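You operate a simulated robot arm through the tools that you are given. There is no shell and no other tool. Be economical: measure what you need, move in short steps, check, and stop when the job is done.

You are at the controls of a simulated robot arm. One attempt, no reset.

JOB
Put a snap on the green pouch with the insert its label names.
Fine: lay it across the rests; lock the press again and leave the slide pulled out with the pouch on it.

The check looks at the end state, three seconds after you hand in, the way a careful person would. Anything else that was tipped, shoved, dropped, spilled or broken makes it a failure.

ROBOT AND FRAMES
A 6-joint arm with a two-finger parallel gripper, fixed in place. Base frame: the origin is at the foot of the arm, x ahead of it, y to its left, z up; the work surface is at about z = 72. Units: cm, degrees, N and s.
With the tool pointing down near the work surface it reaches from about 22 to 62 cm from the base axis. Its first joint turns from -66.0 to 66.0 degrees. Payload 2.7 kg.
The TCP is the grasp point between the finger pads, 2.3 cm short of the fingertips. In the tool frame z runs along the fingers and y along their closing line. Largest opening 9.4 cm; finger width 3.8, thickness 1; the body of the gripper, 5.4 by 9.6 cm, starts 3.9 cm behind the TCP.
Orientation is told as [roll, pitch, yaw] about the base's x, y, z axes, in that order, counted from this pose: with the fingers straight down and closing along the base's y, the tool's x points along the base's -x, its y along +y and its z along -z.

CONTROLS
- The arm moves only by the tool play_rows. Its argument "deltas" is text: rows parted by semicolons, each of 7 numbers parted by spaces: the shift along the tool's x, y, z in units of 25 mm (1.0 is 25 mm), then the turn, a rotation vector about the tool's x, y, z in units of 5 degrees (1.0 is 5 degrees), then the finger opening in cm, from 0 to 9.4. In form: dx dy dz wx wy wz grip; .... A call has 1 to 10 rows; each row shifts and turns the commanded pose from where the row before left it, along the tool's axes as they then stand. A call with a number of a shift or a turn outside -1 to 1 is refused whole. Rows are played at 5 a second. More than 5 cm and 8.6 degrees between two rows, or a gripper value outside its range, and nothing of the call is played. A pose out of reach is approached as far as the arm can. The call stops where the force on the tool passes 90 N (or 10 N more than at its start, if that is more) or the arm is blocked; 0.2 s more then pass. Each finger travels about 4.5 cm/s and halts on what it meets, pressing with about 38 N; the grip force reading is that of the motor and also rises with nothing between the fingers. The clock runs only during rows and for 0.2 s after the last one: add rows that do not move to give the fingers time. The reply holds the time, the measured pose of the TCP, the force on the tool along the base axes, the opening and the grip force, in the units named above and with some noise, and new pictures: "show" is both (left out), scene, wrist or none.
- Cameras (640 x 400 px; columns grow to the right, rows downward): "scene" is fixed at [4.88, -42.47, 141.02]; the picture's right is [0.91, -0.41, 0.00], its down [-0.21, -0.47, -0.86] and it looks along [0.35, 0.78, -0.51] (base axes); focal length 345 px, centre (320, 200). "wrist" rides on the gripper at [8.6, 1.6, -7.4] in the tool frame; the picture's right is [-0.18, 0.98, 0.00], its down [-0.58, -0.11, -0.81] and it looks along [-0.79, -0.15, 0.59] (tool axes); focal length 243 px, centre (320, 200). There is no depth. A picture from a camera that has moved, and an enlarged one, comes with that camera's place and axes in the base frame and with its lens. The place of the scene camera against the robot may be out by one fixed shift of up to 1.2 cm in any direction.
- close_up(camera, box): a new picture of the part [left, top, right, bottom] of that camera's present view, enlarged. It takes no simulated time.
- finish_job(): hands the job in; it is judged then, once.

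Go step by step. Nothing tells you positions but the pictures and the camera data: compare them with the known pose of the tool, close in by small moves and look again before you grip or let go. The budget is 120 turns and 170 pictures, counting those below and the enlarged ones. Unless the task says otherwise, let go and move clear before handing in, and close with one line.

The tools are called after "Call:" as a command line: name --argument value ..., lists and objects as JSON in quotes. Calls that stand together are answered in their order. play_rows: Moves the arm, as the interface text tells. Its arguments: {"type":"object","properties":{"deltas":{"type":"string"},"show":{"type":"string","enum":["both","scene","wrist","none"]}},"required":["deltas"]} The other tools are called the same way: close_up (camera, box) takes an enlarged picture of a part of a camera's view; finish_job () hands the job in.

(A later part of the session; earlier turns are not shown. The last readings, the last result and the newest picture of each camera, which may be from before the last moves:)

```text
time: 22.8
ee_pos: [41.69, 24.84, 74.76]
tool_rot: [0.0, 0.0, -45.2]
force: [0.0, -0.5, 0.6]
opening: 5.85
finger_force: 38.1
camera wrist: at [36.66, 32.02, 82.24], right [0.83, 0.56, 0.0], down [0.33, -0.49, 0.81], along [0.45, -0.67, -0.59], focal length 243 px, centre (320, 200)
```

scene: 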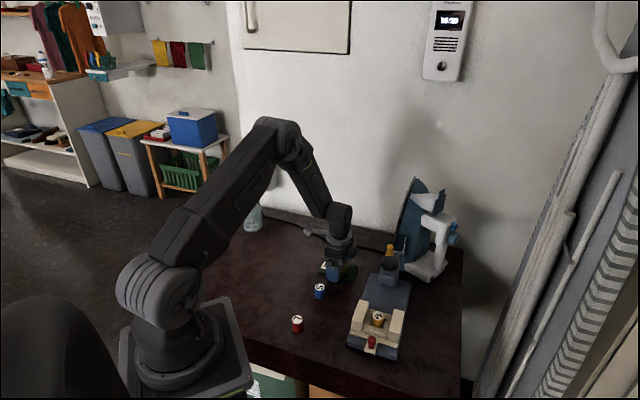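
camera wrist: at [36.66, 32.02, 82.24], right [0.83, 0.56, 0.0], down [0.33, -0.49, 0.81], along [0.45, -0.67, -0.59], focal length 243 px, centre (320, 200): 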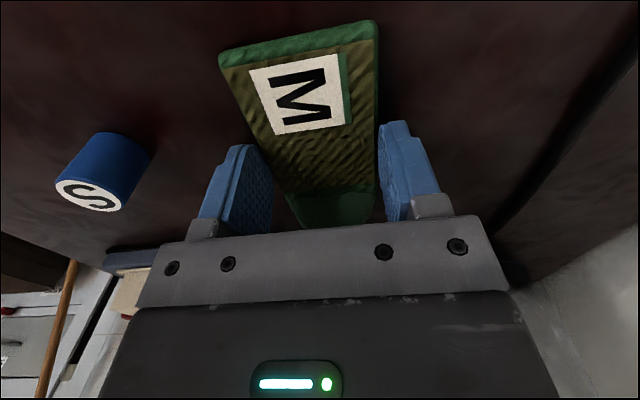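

Gripped at 5.85 cm. Lifting.

Call:
play_rows --deltas "0 0 -0.5 0 0 0 4.5;0 0 -0.8 0 0 0 4.5;0 0 -1 0 0 0 4.5;0 0 -1 0 0 0 4.5;0 0 -1 0 0 0 4.5;0 0 -1 0 0 0 4.5;0 0 -1 0 0 0 4.5;0 0 -0.5 0 0 0 4.5;0 0 0 0 0 0 4.5" --show "both"

Call:
close_up --camera "wrist" --box '[200, 0, 440, 180]'

Call:
close_up --camera "scene" --box '[290, 180, 390, 280]'

```text
time: 24.8
ee_pos: [41.8, 24.81, 91.76]
tool_rot: [0.0, 0.1, -45.0]
force: [-0.2, -0.2, -0.6]
opening: 5.88
finger_force: 37.6
camera wrist: at [36.67, 32.03, 99.29], right [0.83, 0.56, 0.0], down [0.33, -0.49, 0.81], along [0.45, -0.67, -0.59], focal length 243 px, centre (320, 200)
```

scene: 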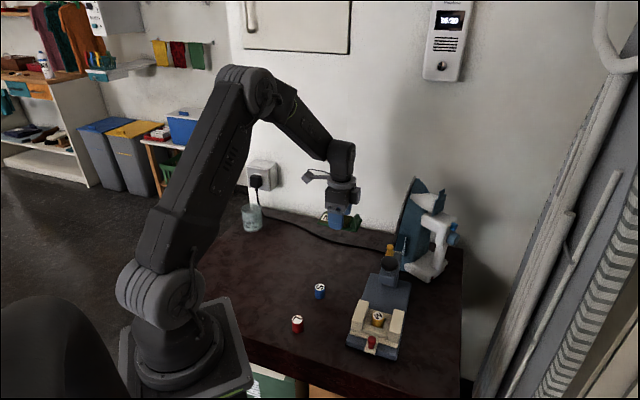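
wrist: 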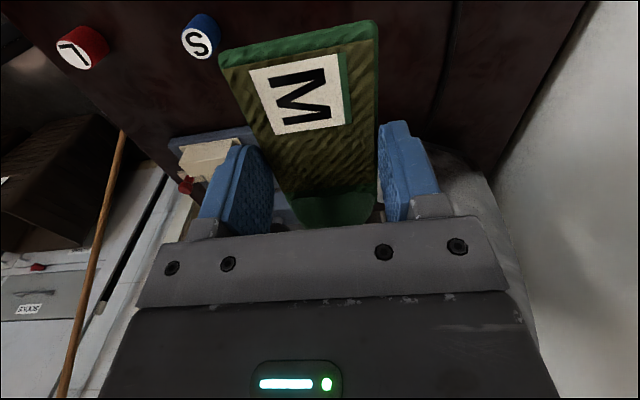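

```text
2.22 times, centred on (320, 90) of wrist
camera zoom: at [36.67, 32.03, 99.29], right [0.83, 0.56, 0.0], down [0.33, -0.49, 0.81], along [0.45, -0.67, -0.59], focal length 539 px, centre (320, 444)
```

zoom: 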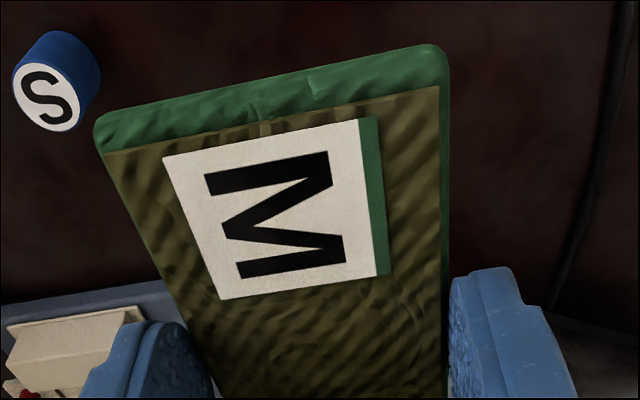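

```text
4.00 times, centred on (340, 230) of scene
camera zoom: at [4.88, -42.47, 141.02], right [0.91, -0.41, 0.0], down [-0.21, -0.47, -0.86], along [0.35, 0.78, -0.51], focal length 1379 px, centre (240, 80)
```

zoom: 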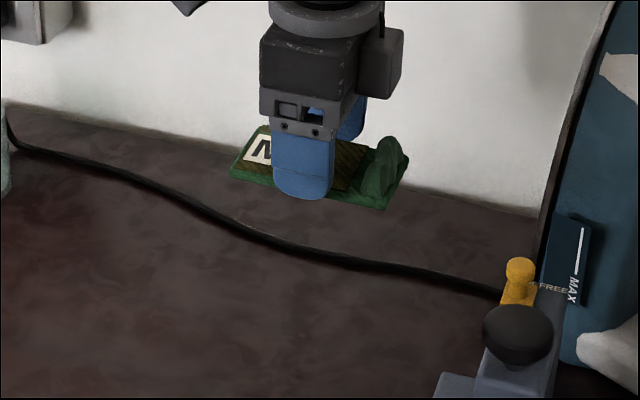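

The pouch hangs level and is centred in the grip. I'll carry it over the pocket.

Call:
play_rows --deltas "-0.75 -0.845 0 0 0 0 4.5;-0.75 -0.845 0 0 0 0 4.5;-0.75 -0.845 0 0 0 0 4.5;-0.75 -0.845 0 0 0 0 4.5;-0.75 -0.845 0 0 0 0 4.5;-0.75 -0.845 0 0 0 0 4.5;-0.75 -0.845 0 0 0 0 4.5;-0.75 -0.845 0 0 0 0 4.5;0 0 0 0 0 0 4.5" --show "both"

```text
time: 26.8
ee_pos: [40.31, 2.15, 91.67]
tool_rot: [0.0, 0.0, -45.1]
force: [-0.5, 0.3, -0.3]
opening: 5.89
finger_force: 37.9
camera wrist: at [35.28, 9.38, 99.16], right [0.83, 0.56, 0.0], down [0.33, -0.49, 0.81], along [0.46, -0.67, -0.59], focal length 243 px, centre (320, 200)
```

scene: 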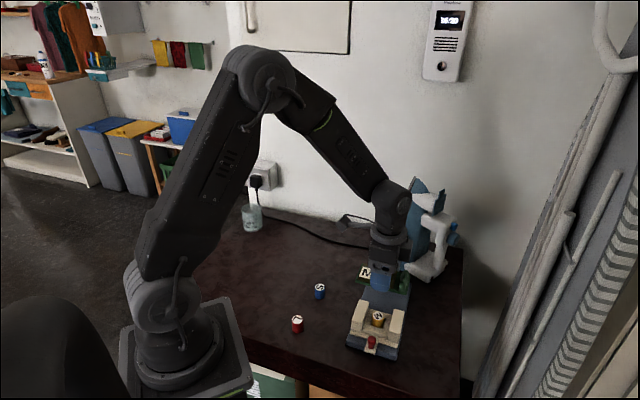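
wrist: 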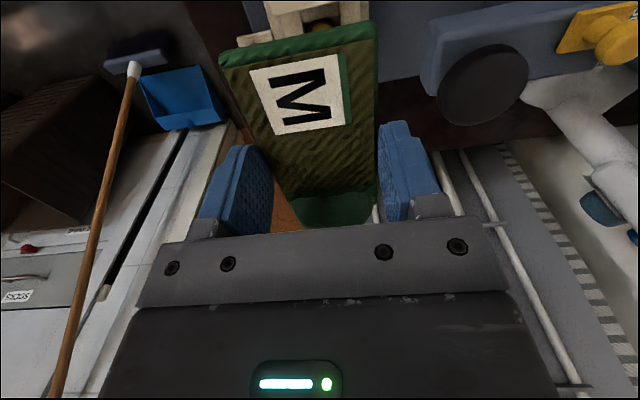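

Call:
play_rows --deltas "0 0.05 0.97 0 0 0 4.5;0 0 0.97 0 0 0 4.5;0 0 0.97 0 0 0 4.5;0 0 0.96 0 0 0 4.5;0 0 0 0 0 0 4.5" --show "both"

Call:
close_up --camera "scene" --box '[335, 270, 425, 360]'

```text
time: 28.0
ee_pos: [40.56, 2.21, 82.05]
tool_rot: [-0.1, 0.0, -45.1]
force: [-0.1, 0.1, -1.0]
opening: 5.87
finger_force: 38.5
camera wrist: at [35.5, 9.59, 89.52], right [0.83, 0.56, 0.0], down [0.33, -0.49, 0.81], along [0.45, -0.67, -0.59], focal length 243 px, centre (320, 200)
```

scene: 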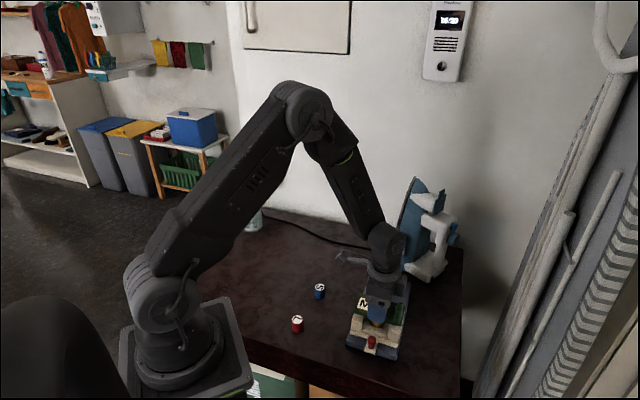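
wrist: 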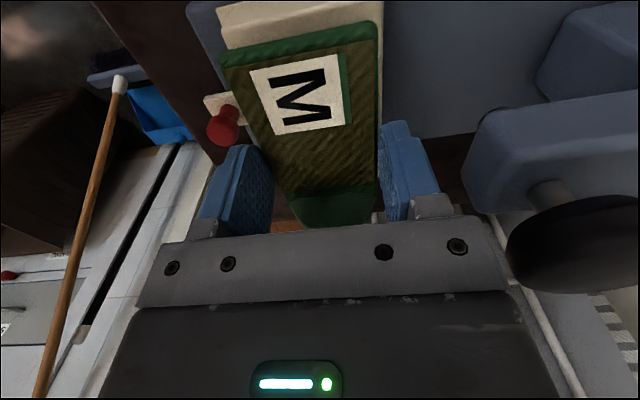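

```text
4.44 times, centred on (380, 315) of scene
camera zoom: at [4.88, -42.47, 141.02], right [0.91, -0.41, 0.0], down [-0.21, -0.47, -0.86], along [0.35, 0.78, -0.51], focal length 1533 px, centre (53, -311)
```

zoom: 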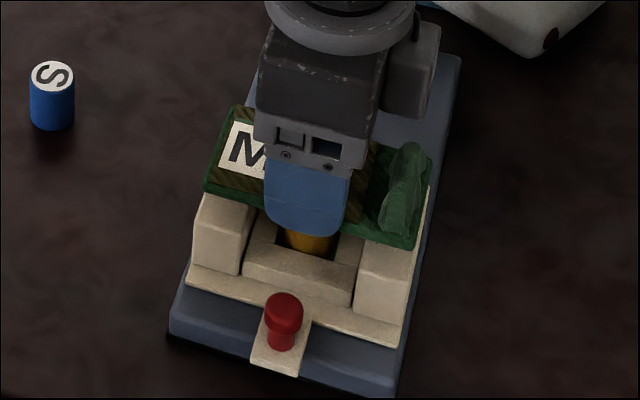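

It's well centred. I'll lower in small steps and watch the force.

Call:
play_rows --deltas "0 0 0.25 0 0 0 4.5;0 0 0.15 0 0 0 4.5;0 0 0 0 0 0 4.5" --show "none"

Call:
play_rows --deltas "0 0 0.12 0 0 0 4.5;0 0 0 0 0 0 4.5" --show "none"

Call:
play_rows --deltas "0 0 0.1 0 0 0 4.5;0 0 0 0 0 0 4.5" --show "scene"

```text
time: 28.8
ee_pos: [40.41, 2.27, 80.91]
tool_rot: [0.0, 0.0, -45.1]
force: [0.3, 0.0, -0.1]
opening: 5.88
finger_force: 38.0
```

```text
time: 29.4
ee_pos: [40.48, 2.2, 80.69]
tool_rot: [0.0, -0.1, -45.1]
force: [0.3, 0.3, -0.8]
opening: 5.89
finger_force: 38.1
```

```text
time: 30.0
ee_pos: [40.47, 2.4, 80.28]
tool_rot: [0.0, 0.0, -45.1]
force: [0.4, 0.6, -0.2]
opening: 5.88
finger_force: 38.0
```

scene: 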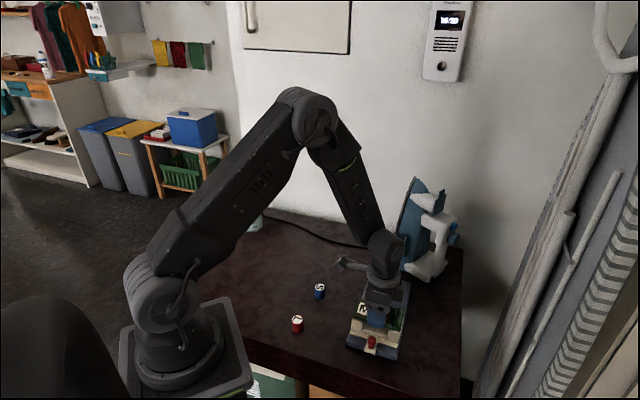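

Call:
play_rows --deltas "0 0 0.08 0 0 0 4.5;0 0 0 0 0 0 4.5" --show "none"

Call:
close_up --camera "scene" --box '[335, 280, 415, 360]'

```text
time: 30.6
ee_pos: [40.44, 2.32, 80.25]
tool_rot: [-0.1, 0.0, -45.2]
force: [-0.9, 1.4, 1.4]
opening: 5.88
finger_force: 37.4
```

```text
5.00 times, centred on (375, 320) of scene
camera zoom: at [4.88, -42.47, 141.02], right [0.91, -0.41, 0.0], down [-0.21, -0.47, -0.86], along [0.35, 0.78, -0.51], focal length 1724 px, centre (45, -400)
```

zoom: 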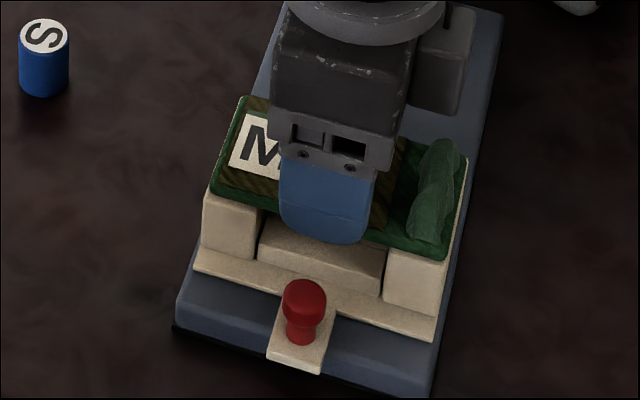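

It's practically touching the rests. One more millimetre.

Call:
play_rows --deltas "0 0 0.05 0 0 0 4.5;0 0 0 0 0 0 4.5" --show "none"

```text
time: 31.2
ee_pos: [40.53, 2.21, 80.24]
tool_rot: [0.1, -0.1, -45.2]
force: [-4.7, 3.8, 22.1]
opening: 5.88
finger_force: 37.9
```

Contact is firm at z≈80.2, so I'll release and open in place.

Call:
play_rows --deltas "0 0 -0.05 0 0 0 4.5;0 0 0 0 0 0 6.2;0 0 0 0 0 0 7;0 0 0 0 0 0 7.5;0 0 0 0 0 0 7.5" --show "wrist"

Call:
close_up --camera "scene" --box '[335, 280, 415, 360]'

```text
time: 32.4
ee_pos: [40.48, 2.27, 80.13]
tool_rot: [0.0, 0.0, -45.1]
force: [0.8, 0.6, -0.4]
opening: 7.47
finger_force: 0.1
camera wrist: at [35.42, 9.5, 87.8], right [0.83, 0.56, 0.0], down [0.33, -0.49, 0.81], along [0.45, -0.67, -0.59], focal length 243 px, centre (320, 200)
```

wrist: 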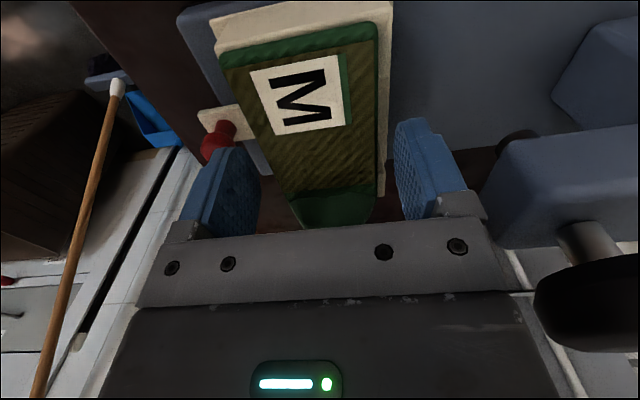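

```text
5.00 times, centred on (375, 320) of scene
camera zoom: at [4.88, -42.47, 141.02], right [0.91, -0.41, 0.0], down [-0.21, -0.47, -0.86], along [0.35, 0.78, -0.51], focal length 1724 px, centre (45, -400)
```

zoom: 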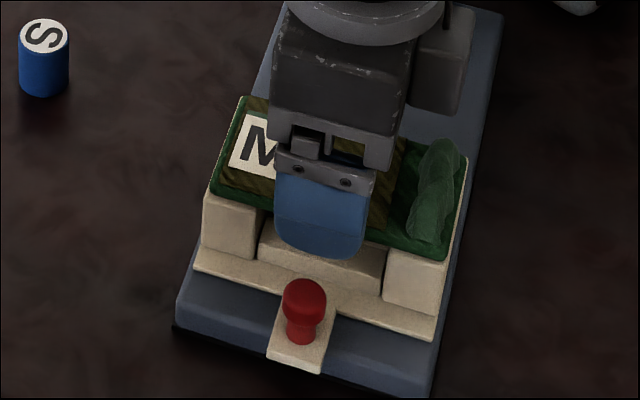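

The pouch lies flat across both rests. Now I'll lift straight up and turn to yaw +45, so I can grip the red knob from behind the slide with the camera facing the press.

Call:
play_rows --deltas "0 0 -0.6 0 0 0 7.5;0 0 -1 0 0 0 7.5;0 0 -1 0 0 0 7.5;0 0 -1 0 0 0 7.5;0 0 -0.8 0 0 -1 6;0 0 0 0 0 -1 6;0 0 0 0 0 -1 6;0 0 0 0 0 -1 6;0 0 0 0 0 -1 6;0 0 0 0 0 -1 6" --show "scene"

Call:
play_rows --deltas "0 0 0 0 0 -1 6;0 0 0 0 0 -1 6;0 0 0 0 0 -1 6;0 0 0 0 0 -1 6;0 0 0 0 0 -1 6;0 0 0 0 0 -1 6;0 0 0 0 0 -1 6;0 0 0 0 0 -1 6;0 0 0 0 0 -1 6;0 0 0 0 0 -1 6" --show "none"

```text
time: 34.6
ee_pos: [40.42, 2.25, 91.26]
tool_rot: [0.1, 0.0, -15.0]
force: [-0.2, -0.4, -0.6]
opening: 6.02
finger_force: 0.0
```

scene: 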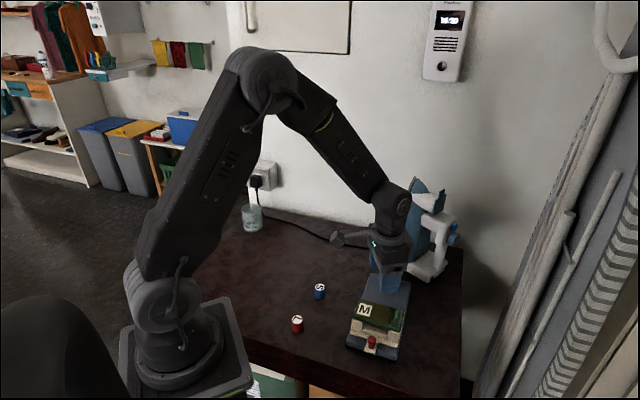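

```text
time: 36.8
ee_pos: [40.42, 2.22, 91.33]
tool_rot: [0.0, 0.1, 35.0]
force: [-0.5, 0.1, 0.5]
opening: 6.0
finger_force: 0.1
```

Call:
play_rows --deltas "0 0 0 0 0 -1 6;0 0 0 0 0 -1 6;0.95 0 0 0 0 0 6;0.95 0 0 0 0 0 5;0.94 0 0.4 0 0 0 4;0 0 0 0 0 0 4" --show "both"

Call:
close_up --camera "wrist" --box '[200, 0, 440, 200]'

Call:
close_up --camera "scene" --box '[335, 220, 435, 360]'

```text
time: 38.2
ee_pos: [35.32, -2.73, 90.2]
tool_rot: [0.0, 0.0, 44.9]
force: [1.2, -0.4, -0.3]
opening: 4.0
finger_force: 0.0
camera wrist: at [28.0, -7.77, 97.8], right [-0.56, 0.83, 0.0], down [0.49, 0.33, 0.81], along [0.67, 0.45, -0.59], focal length 243 px, centre (320, 200)
```

scene: 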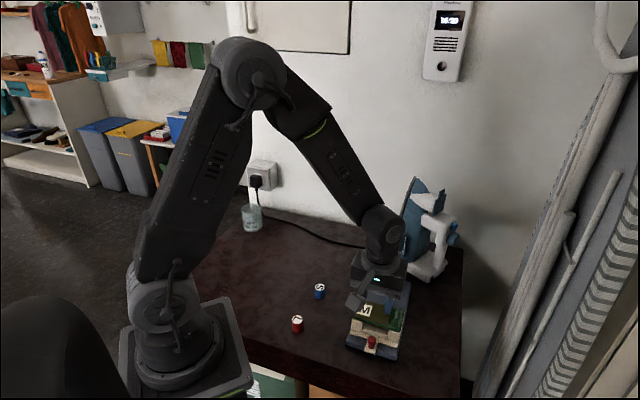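
wrist: 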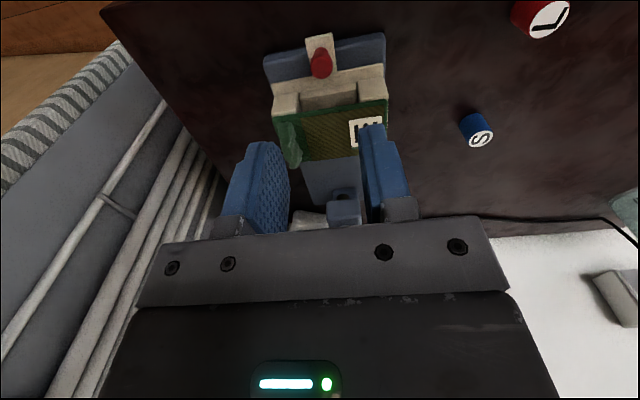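

```text
2.00 times, centred on (320, 100) of wrist
camera zoom: at [28.0, -7.77, 97.8], right [-0.56, 0.83, 0.0], down [0.49, 0.33, 0.81], along [0.67, 0.45, -0.59], focal length 485 px, centre (320, 400)
```

zoom: 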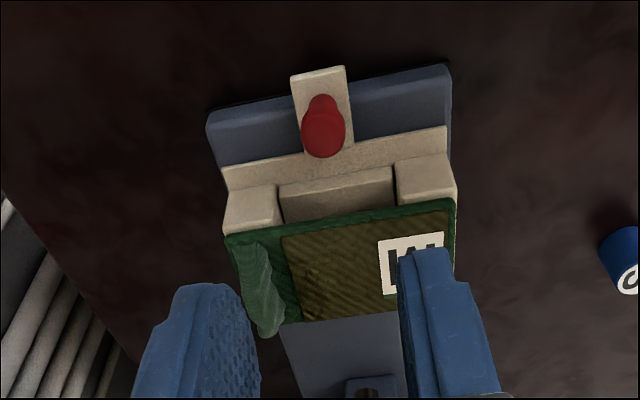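

```text
2.86 times, centred on (385, 290) of scene
camera zoom: at [4.88, -42.47, 141.02], right [0.91, -0.41, 0.0], down [-0.21, -0.47, -0.86], along [0.35, 0.78, -0.51], focal length 985 px, centre (134, -57)
```

zoom: 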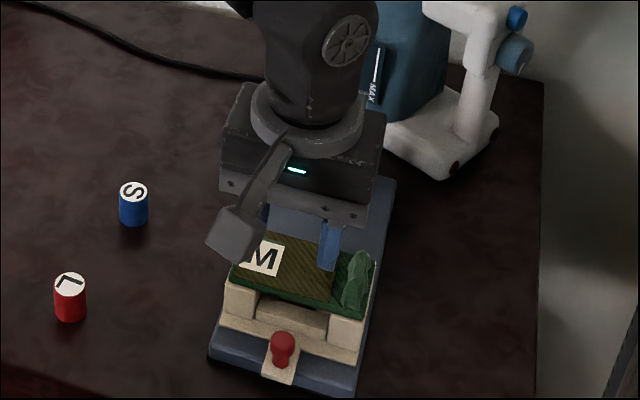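

The red knob is at about (35.85, −2.3), with its head at roughly z 76–77.5. The tool is aligned, so I'm lowering in two stages.

Call:
play_rows --deltas "0 0 1 0 0 0 4;0 0 1 0 0 0 4;0 0 1 0 0 0 4;0 0 0.8 0 0 0 4;0 0 0 0 0 0 4" --show "wrist"

Call:
close_up --camera "scene" --box '[335, 240, 435, 360]'

```text
time: 39.4
ee_pos: [35.37, -2.68, 80.68]
tool_rot: [0.0, 0.1, 44.9]
force: [0.8, 0.3, -0.4]
opening: 4.01
finger_force: 0.0
camera wrist: at [28.09, -7.72, 88.23], right [-0.56, 0.83, 0.0], down [0.49, 0.33, 0.81], along [0.67, 0.45, -0.59], focal length 243 px, centre (320, 200)
```

wrist: 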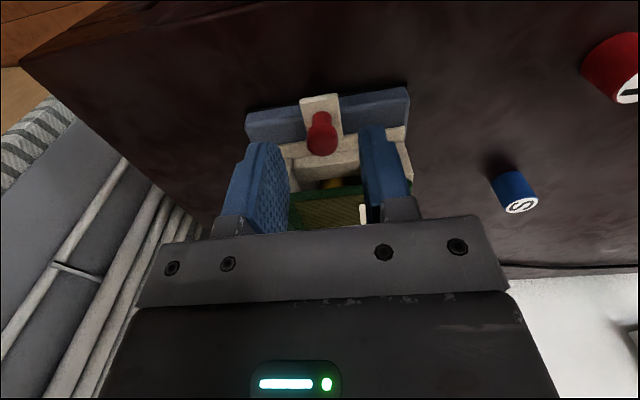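

```text
3.33 times, centred on (385, 300) of scene
camera zoom: at [4.88, -42.47, 141.02], right [0.91, -0.41, 0.0], down [-0.21, -0.47, -0.86], along [0.35, 0.78, -0.51], focal length 1149 px, centre (103, -133)
```

zoom: 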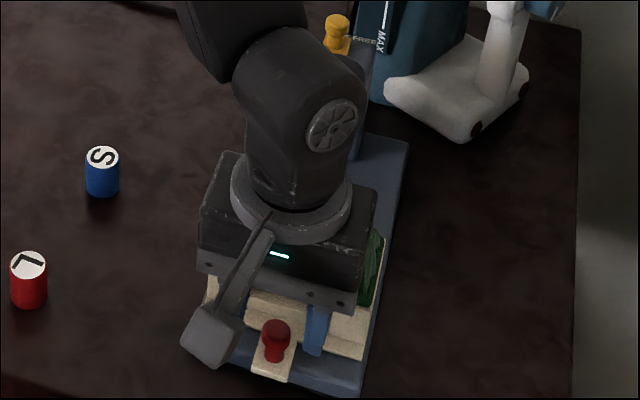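

Call:
play_rows --deltas "0 0 0.7 0 0 0 4;0 0 0.65 0 0 0 4;0 0 0 0 0 0 4" --show "wrist"

Call:
close_up --camera "scene" --box '[335, 280, 415, 360]'

```text
time: 40.2
ee_pos: [35.53, -2.7, 77.22]
tool_rot: [0.0, 0.0, 44.9]
force: [1.0, -0.4, 0.7]
opening: 4.0
finger_force: 0.1
camera wrist: at [28.11, -7.76, 84.85], right [-0.56, 0.83, 0.0], down [0.49, 0.33, 0.81], along [0.67, 0.45, -0.59], focal length 243 px, centre (320, 200)
```

wrist: 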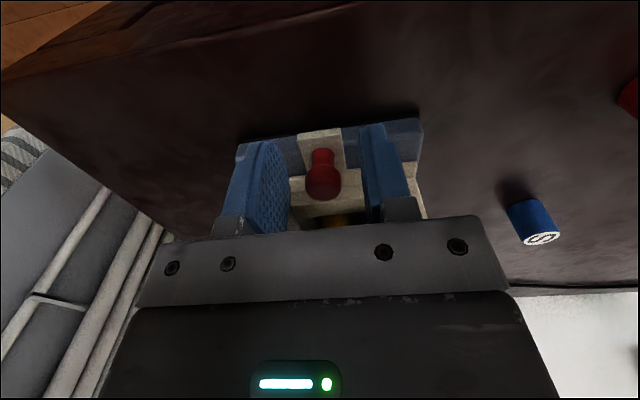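

```text
5.00 times, centred on (375, 320) of scene
camera zoom: at [4.88, -42.47, 141.02], right [0.91, -0.41, 0.0], down [-0.21, -0.47, -0.86], along [0.35, 0.78, -0.51], focal length 1724 px, centre (45, -400)
```

zoom: 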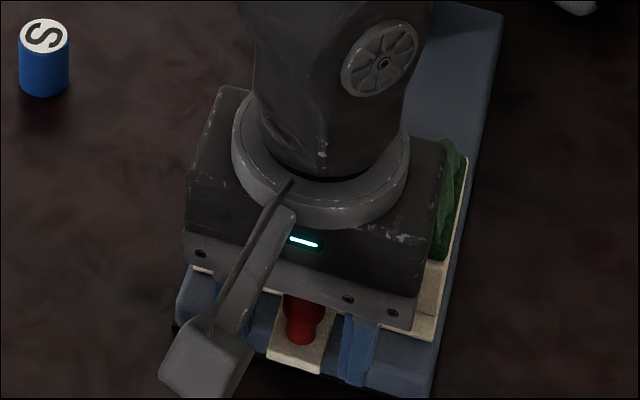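

Knob is between the pads. Closing on it.

Call:
play_rows --deltas "0 0 0 0 0 0 2;0 0 0 0 0 0 1;0 0 0 0 0 0 1;0 0 0 0 0 0 1" --show "none"

```text
time: 41.2
ee_pos: [35.49, -2.78, 77.33]
tool_rot: [0.0, 0.0, 44.8]
force: [-0.1, -0.9, 0.3]
opening: 1.85
finger_force: 37.8
```

Gripped at 1.85 cm. I'll push the slide in with small steps.

Call:
play_rows --deltas "-0.2 0 0 0 0 0 1;-0.3 0 0 0 0 0 1;-0.3 0 0 0 0 0 1;0 0 0 0 0 0 1" --show "scene"

Call:
close_up --camera "scene" --box '[335, 240, 435, 360]'

```text
time: 42.2
ee_pos: [36.95, -1.23, 77.28]
tool_rot: [0.0, -0.1, 44.8]
force: [1.4, -2.9, -0.1]
opening: 1.86
finger_force: 37.6
```

scene: 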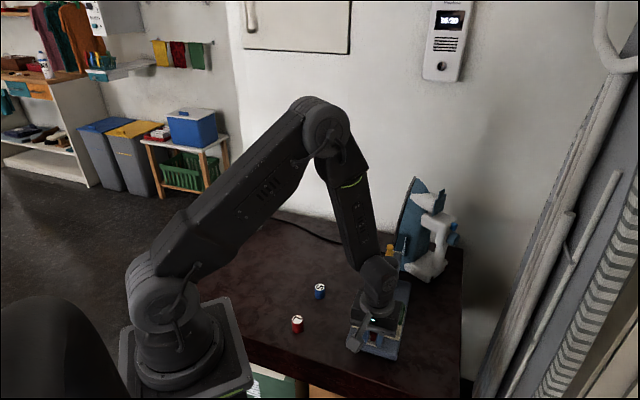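

```text
3.33 times, centred on (385, 300) of scene
camera zoom: at [4.89, -42.47, 141.01], right [0.91, -0.41, 0.0], down [-0.21, -0.47, -0.86], along [0.35, 0.78, -0.51], focal length 1149 px, centre (103, -133)
```

zoom: 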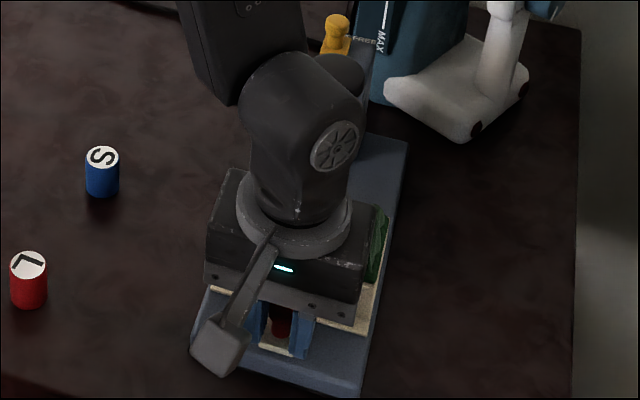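

It slides freely. Continuing.

Call:
play_rows --deltas "-0.4 0 0 0 0 0 1;-0.4 0 0 0 0 0 1;-0.4 0 0 0 0 0 1;-0.4 0 0 0 0 0 1;-0.3 0 0 0 0 0 1;0 0 0 0 0 0 1" --show "both"

Call:
close_up --camera "scene" --box '[335, 220, 435, 350]'

```text
time: 43.6
ee_pos: [40.21, 1.99, 77.31]
tool_rot: [0.1, 0.1, 44.9]
force: [1.1, -1.6, -0.4]
opening: 1.88
finger_force: 37.8
camera wrist: at [32.84, -2.98, 84.92], right [-0.56, 0.83, 0.0], down [0.49, 0.33, 0.81], along [0.66, 0.45, -0.59], focal length 243 px, centre (320, 200)
```

scene: 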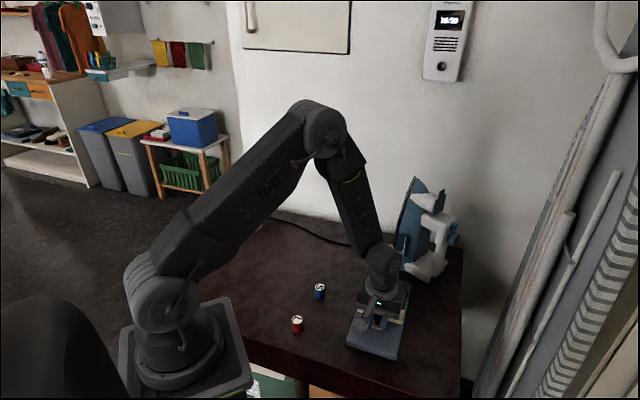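
wrist: 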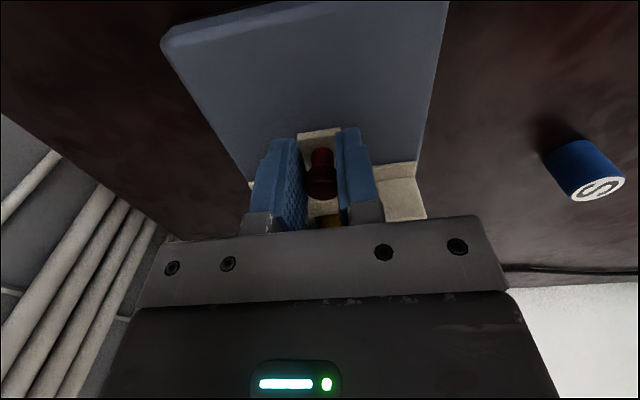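

```text
3.08 times, centred on (385, 285) of scene
camera zoom: at [4.91, -42.47, 141.01], right [0.91, -0.41, 0.0], down [-0.21, -0.47, -0.86], along [0.35, 0.78, -0.51], focal length 1061 px, centre (120, -62)
```

zoom: 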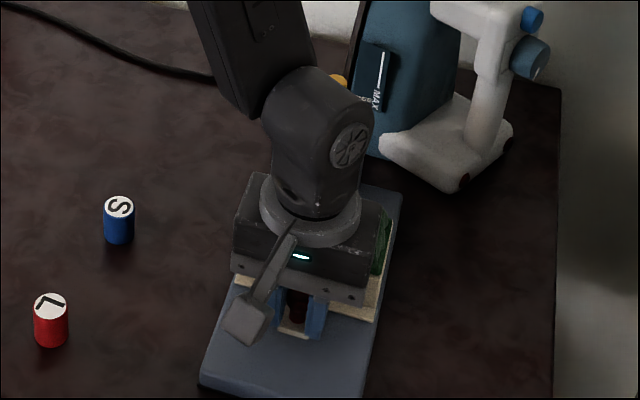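

About 6.7 cm in. I'll finish in small steps and watch the force for the end stop.

Call:
play_rows --deltas "-0.2 0 0 0 0 0 1;-0.2 0 0 0 0 0 1;0 0 0 0 0 0 1" --show "none"

Call:
play_rows --deltas "-0.15 0 0 0 0 0 1;-0.1 0 0 0 0 0 1;0 0 0 0 0 0 1" --show "both"

Call:
close_up --camera "scene" --box '[335, 220, 435, 350]'

```text
time: 44.4
ee_pos: [40.92, 2.71, 77.4]
tool_rot: [0.1, 0.1, 44.9]
force: [-0.3, -0.6, 0.0]
opening: 1.86
finger_force: 38.0
```

```text
time: 45.2
ee_pos: [41.38, 3.24, 77.46]
tool_rot: [0.0, 0.0, 44.9]
force: [0.3, -0.8, 0.9]
opening: 1.87
finger_force: 37.9
camera wrist: at [33.99, -1.81, 84.92], right [-0.56, 0.83, 0.0], down [0.49, 0.33, 0.81], along [0.67, 0.45, -0.59], focal length 243 px, centre (320, 200)
```

scene: 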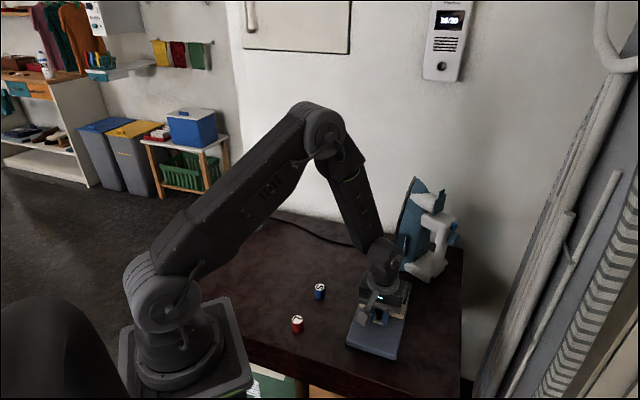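
wrist: 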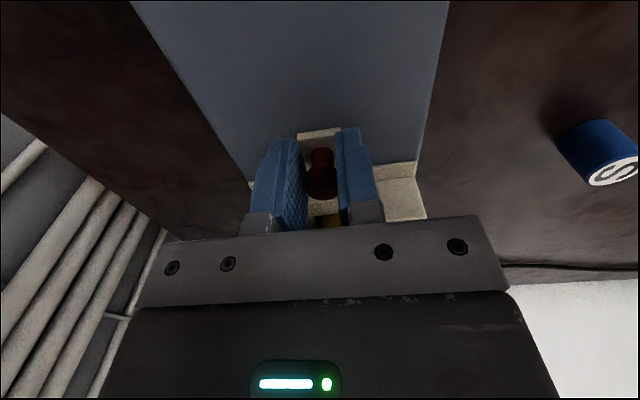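

```text
3.08 times, centred on (385, 285) of scene
camera zoom: at [4.91, -42.47, 141.01], right [0.91, -0.41, 0.0], down [-0.21, -0.47, -0.86], along [0.35, 0.78, -0.51], focal length 1061 px, centre (120, -62)
```

zoom: 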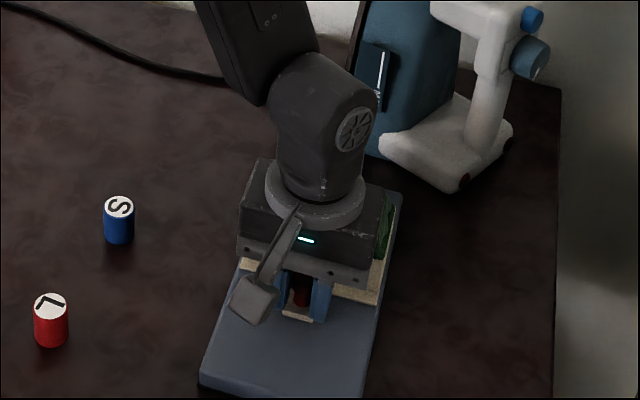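

Call:
play_rows --deltas "-0.12 0 0 0 0 0 1;-0.08 0 0 0 0 0 1;0 0 0 0 0 0 1" --show "none"

Call:
play_rows --deltas "-0.12 0 0 0 0 0 1;-0.08 0 0 0 0 0 1;0 0 0 0 0 0 1" --show "none"

```text
time: 46.0
ee_pos: [41.64, 3.49, 77.39]
tool_rot: [0.1, 0.1, 44.9]
force: [-11.1, -9.6, -0.4]
opening: 1.88
finger_force: 37.7
```

```text
time: 46.8
ee_pos: [42.03, 3.85, 77.44]
tool_rot: [0.0, 0.0, 44.9]
force: [-11.8, -7.8, -0.7]
opening: 1.87
finger_force: 38.4
```

There's resistance of about 14 N. I need to see whether it's the end stop or something slipping.

Call:
play_rows --deltas "0 0 0 0 0 0 1" --show "both"

Call:
close_up --camera "scene" --box '[335, 220, 435, 350]'

Call:
close_up --camera "wrist" --box '[220, 80, 440, 240]'

```text
time: 47.2
ee_pos: [42.03, 3.86, 77.45]
tool_rot: [0.0, 0.0, 44.9]
force: [-11.8, -7.7, -0.8]
opening: 1.84
finger_force: 37.9
camera wrist: at [34.67, -1.14, 84.92], right [-0.56, 0.83, 0.0], down [0.49, 0.33, 0.81], along [0.67, 0.45, -0.59], focal length 243 px, centre (320, 200)
```

scene: 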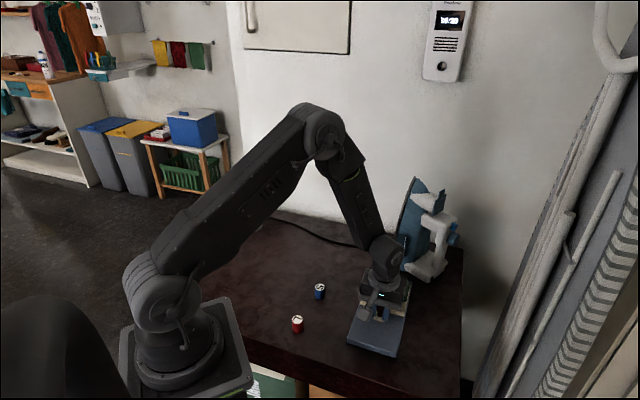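
wrist: 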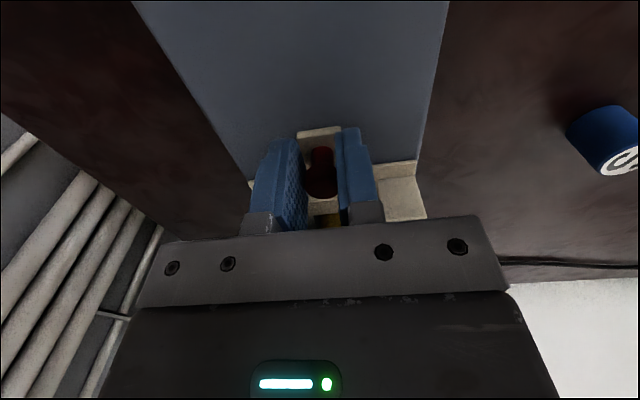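

```text
3.08 times, centred on (385, 285) of scene
camera zoom: at [4.86, -42.49, 141.01], right [0.91, -0.41, 0.0], down [-0.21, -0.47, -0.86], along [0.36, 0.78, -0.51], focal length 1061 px, centre (120, -62)
```

zoom: 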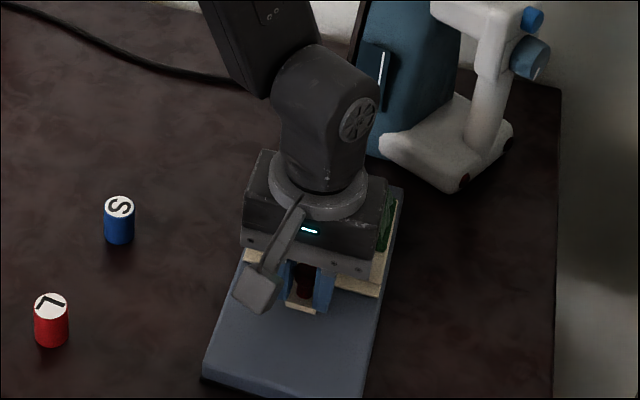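

```text
2.50 times, centred on (330, 160) of wrist
camera zoom: at [34.67, -1.14, 84.92], right [-0.56, 0.83, 0.0], down [0.49, 0.33, 0.81], along [0.67, 0.45, -0.59], focal length 606 px, centre (295, 300)
```

zoom: 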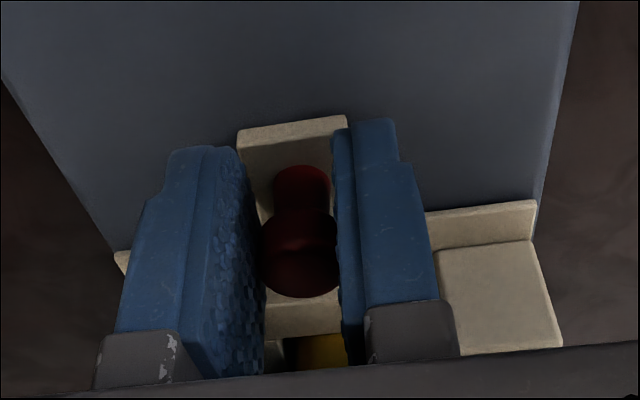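

The force is steady rather than rising, so the press body may have slid a little once the slide hit its stop. I'll compare with an earlier picture using the same crop.

Call:
close_up --camera "scene" --box '[335, 280, 415, 360]'

```text
5.00 times, centred on (375, 320) of scene
camera zoom: at [4.86, -42.49, 141.01], right [0.91, -0.41, 0.0], down [-0.21, -0.47, -0.86], along [0.36, 0.78, -0.51], focal length 1724 px, centre (45, -400)
```

zoom: 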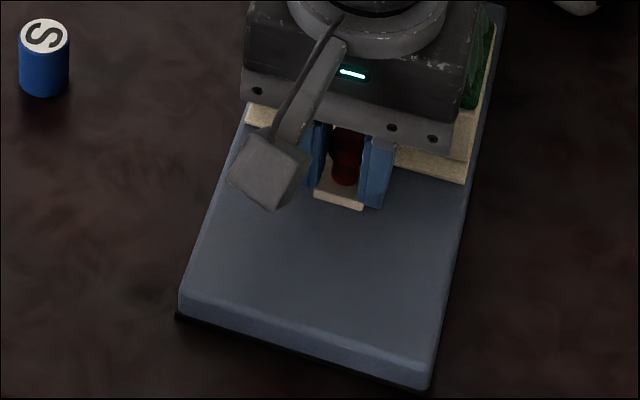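

The press body did shift by about half a centimetre; I'll undo that when pulling the slide out later. The slide is fully in. I'll let go of the red knob, back away and rise to look at the lock.

Call:
play_rows --deltas "0 0 0 0 0 0 2.5;0 0 0 0 0 0 3.5;0.4 0 0 0 0 0 4;0.7 0 0 0 0 0 4;0.4 0 -0.6 0 0 0 4;0 0 -1 0 0 0 4;0 0 -1 0 0 0 4;0 0 -1 0 0 0 4;0 0 -1 0 0 0 4;0 0 -1 0 0 0 4" --show "both"

Call:
close_up --camera "wrist" --box '[220, 40, 440, 220]'

Call:
close_up --camera "scene" --box '[335, 230, 435, 360]'

```text
time: 49.4
ee_pos: [39.39, 1.33, 91.36]
tool_rot: [0.0, -0.1, 44.9]
force: [-1.0, -0.1, -0.2]
opening: 3.99
finger_force: 0.0
camera wrist: at [32.05, -3.69, 98.94], right [-0.56, 0.83, 0.0], down [0.49, 0.33, 0.81], along [0.67, 0.45, -0.59], focal length 243 px, centre (320, 200)
```

scene: 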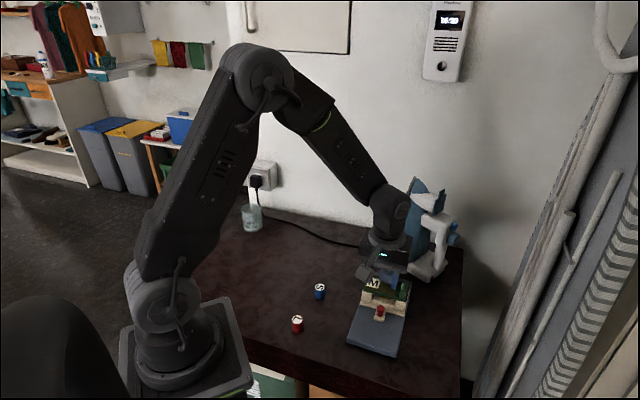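
wrist: 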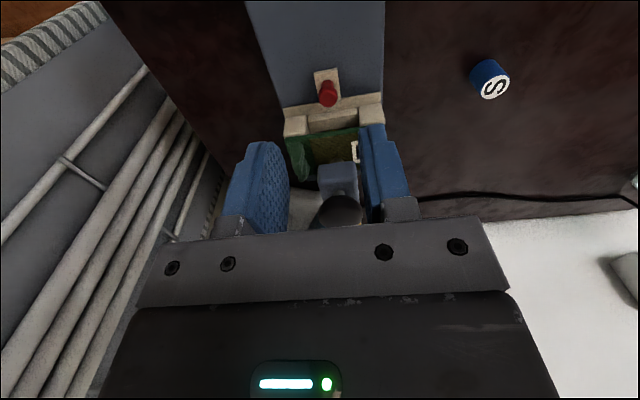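

```text
2.22 times, centred on (330, 130) of wrist
camera zoom: at [32.05, -3.69, 98.94], right [-0.56, 0.83, 0.0], down [0.49, 0.33, 0.81], along [0.67, 0.45, -0.59], focal length 539 px, centre (298, 356)
```

zoom: 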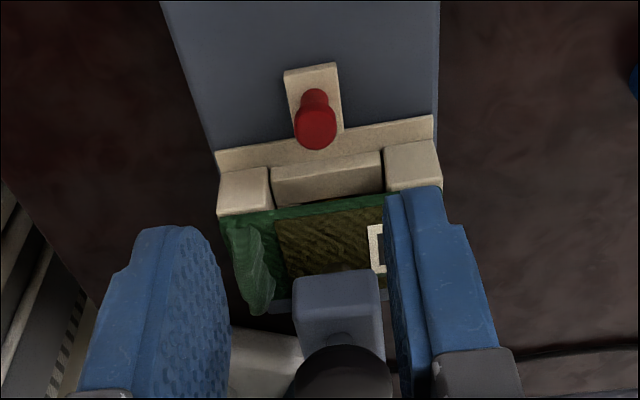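

```text
3.08 times, centred on (385, 295) of scene
camera zoom: at [4.88, -42.47, 141.02], right [0.91, -0.41, 0.0], down [-0.21, -0.47, -0.86], along [0.35, 0.78, -0.51], focal length 1061 px, centre (120, -92)
```

zoom: 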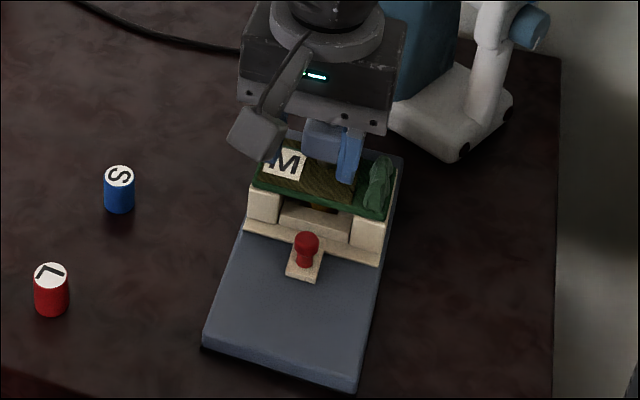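

Pouch and slide sit neatly under the head. Now I'll go higher and over to the yellow lock at about (50.5, 13.9).

Call:
play_rows --deltas "0 0 -1 0 0 0 4;-0.4 0 -0.9 0 0 0 4;-0.9 0.06 0 0 0 0 4;-0.9 0.06 0 0 0 0 4;-0.9 0.06 0 0 0 0 4;-0.9 0.06 0 0 0 0 4;-0.9 0.06 0 0 0 0 4;-0.9 0.06 0 0 0 0 4;-0.8 0 0 0 0 0 4;0 0 0 0 0 0 4" --show "both"

Call:
close_up --camera "wrist" --box '[240, 20, 400, 160]'

```text
time: 51.6
ee_pos: [50.49, 13.69, 96.1]
tool_rot: [0.0, 0.1, 44.9]
force: [0.2, 0.5, 0.0]
opening: 4.01
finger_force: 0.1
camera wrist: at [43.15, 8.58, 103.66], right [-0.56, 0.83, 0.0], down [0.49, 0.33, 0.81], along [0.67, 0.45, -0.59], focal length 243 px, centre (320, 200)
```

scene: 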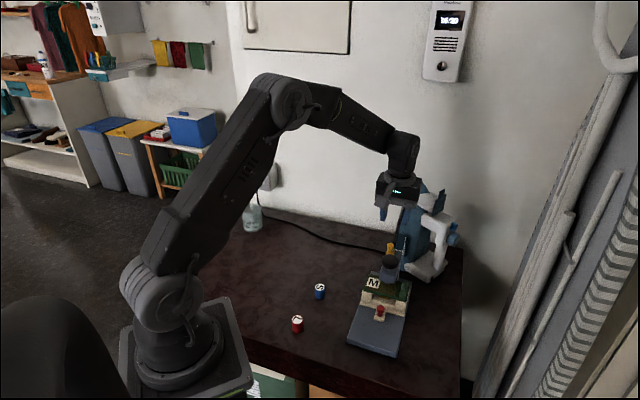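
wrist: 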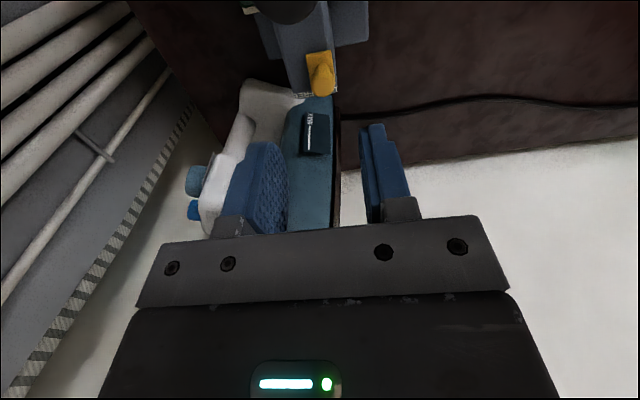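

```text
2.86 times, centred on (320, 90) of wrist
camera zoom: at [43.15, 8.58, 103.66], right [-0.56, 0.83, 0.0], down [0.49, 0.33, 0.81], along [0.67, 0.45, -0.59], focal length 693 px, centre (320, 514)
```

zoom: 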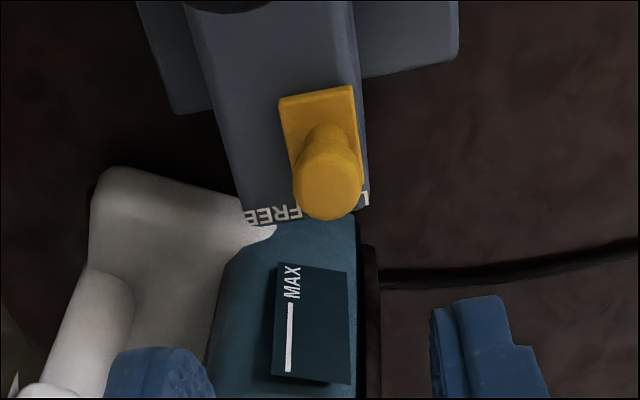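

Call:
close_up --camera "scene" --box '[365, 235, 425, 295]'

```text
6.67 times, centred on (395, 265) of scene
camera zoom: at [4.88, -42.47, 141.02], right [0.91, -0.41, 0.0], down [-0.21, -0.47, -0.86], along [0.35, 0.78, -0.51], focal length 2299 px, centre (-180, -233)
```

zoom: 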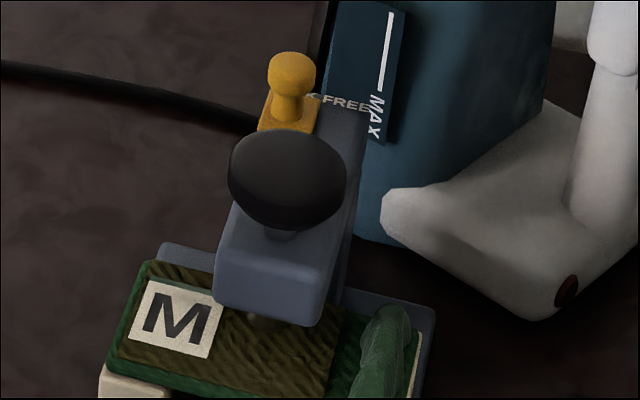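

The lock knob's top is at (51.0, 14.2, 86.3). I'll align, lower so the pads straddle it, and check.

Call:
play_rows --deltas "-0.29 0 0 0 0 0 4;0 0 1 0 0 0 4;0 0 1 0 0 0 4;0 0 0.6 0 0 0 4;0 0 0 0 0 0 4" --show "both"

Call:
close_up --camera "wrist" --box '[220, 60, 420, 200]'

Call:
close_up --camera "scene" --box '[355, 185, 445, 275]'

```text
time: 52.8
ee_pos: [50.98, 14.19, 89.62]
tool_rot: [0.0, 0.1, 45.0]
force: [-1.2, 0.6, 0.1]
opening: 4.0
finger_force: 0.0
camera wrist: at [43.63, 9.1, 97.19], right [-0.56, 0.83, 0.0], down [0.49, 0.33, 0.81], along [0.67, 0.45, -0.59], focal length 243 px, centre (320, 200)
```

scene: 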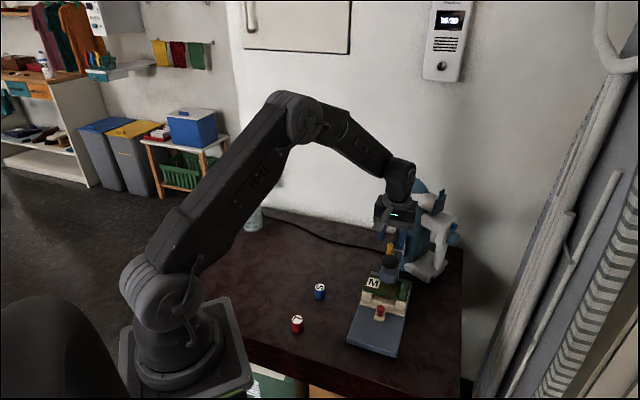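
wrist: 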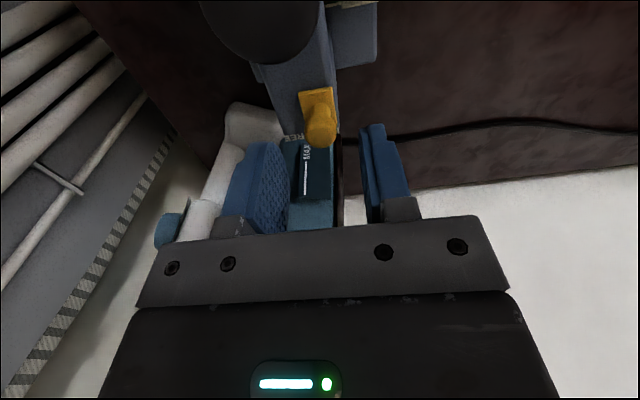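

```text
2.86 times, centred on (320, 130) of wrist
camera zoom: at [43.63, 9.1, 97.19], right [-0.56, 0.83, 0.0], down [0.49, 0.33, 0.81], along [0.67, 0.45, -0.59], focal length 693 px, centre (320, 400)
```

zoom: 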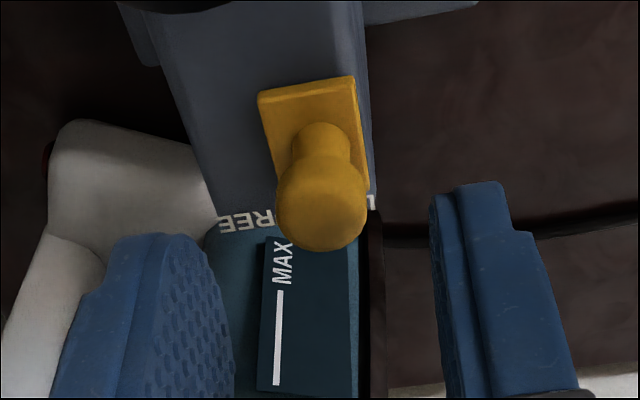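

```text
4.44 times, centred on (400, 230) of scene
camera zoom: at [4.88, -42.47, 141.02], right [0.91, -0.41, 0.0], down [-0.21, -0.47, -0.86], along [0.35, 0.78, -0.51], focal length 1533 px, centre (-36, 67)
```

zoom: 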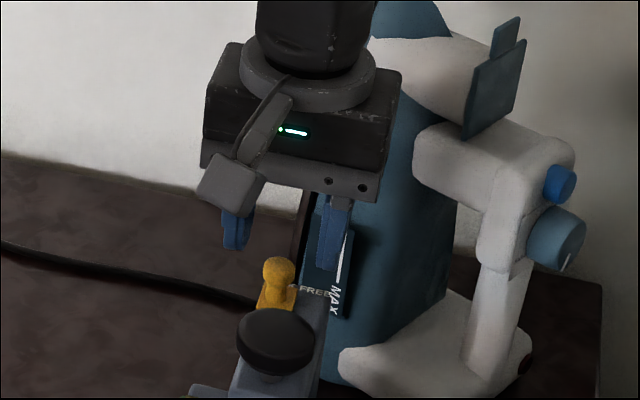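

Aligned. Lowering and gripping the lock knob.

Call:
play_rows --deltas "0 0 0.6 0 0 0 4;0 0 0.5 0 0 0 4;0 0 0 0 0 0 4;0 0 0 0 0 0 2;0 0 0 0 0 0 1;0 0 0 0 0 0 1;0 0 0 0 0 0 1" --show "wrist"

Call:
close_up --camera "scene" --box '[355, 185, 445, 275]'

```text
time: 54.4
ee_pos: [50.88, 14.0, 87.02]
tool_rot: [0.0, 0.1, 44.9]
force: [-0.5, 0.1, 0.5]
opening: 1.72
finger_force: 37.7
camera wrist: at [43.63, 9.01, 94.41], right [-0.56, 0.83, 0.0], down [0.49, 0.33, 0.81], along [0.67, 0.45, -0.59], focal length 243 px, centre (320, 200)
```

wrist: 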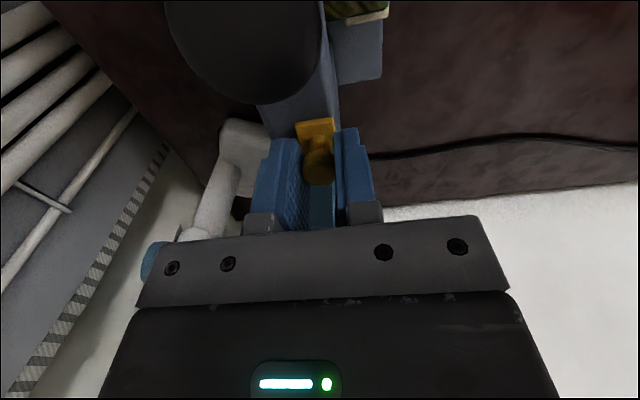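

```text
4.44 times, centred on (400, 230) of scene
camera zoom: at [4.89, -42.47, 141.02], right [0.91, -0.41, 0.0], down [-0.21, -0.47, -0.86], along [0.35, 0.78, -0.51], focal length 1533 px, centre (-36, 67)
```

zoom: 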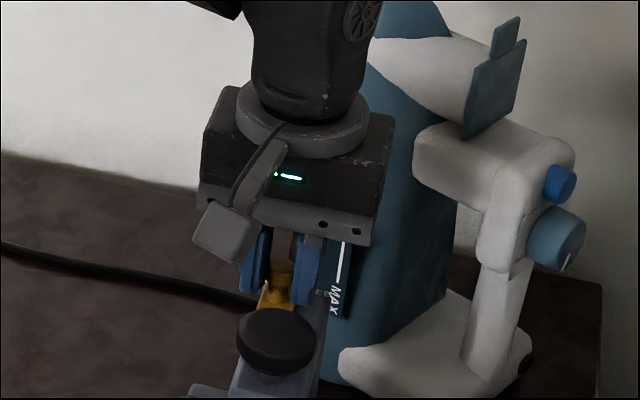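

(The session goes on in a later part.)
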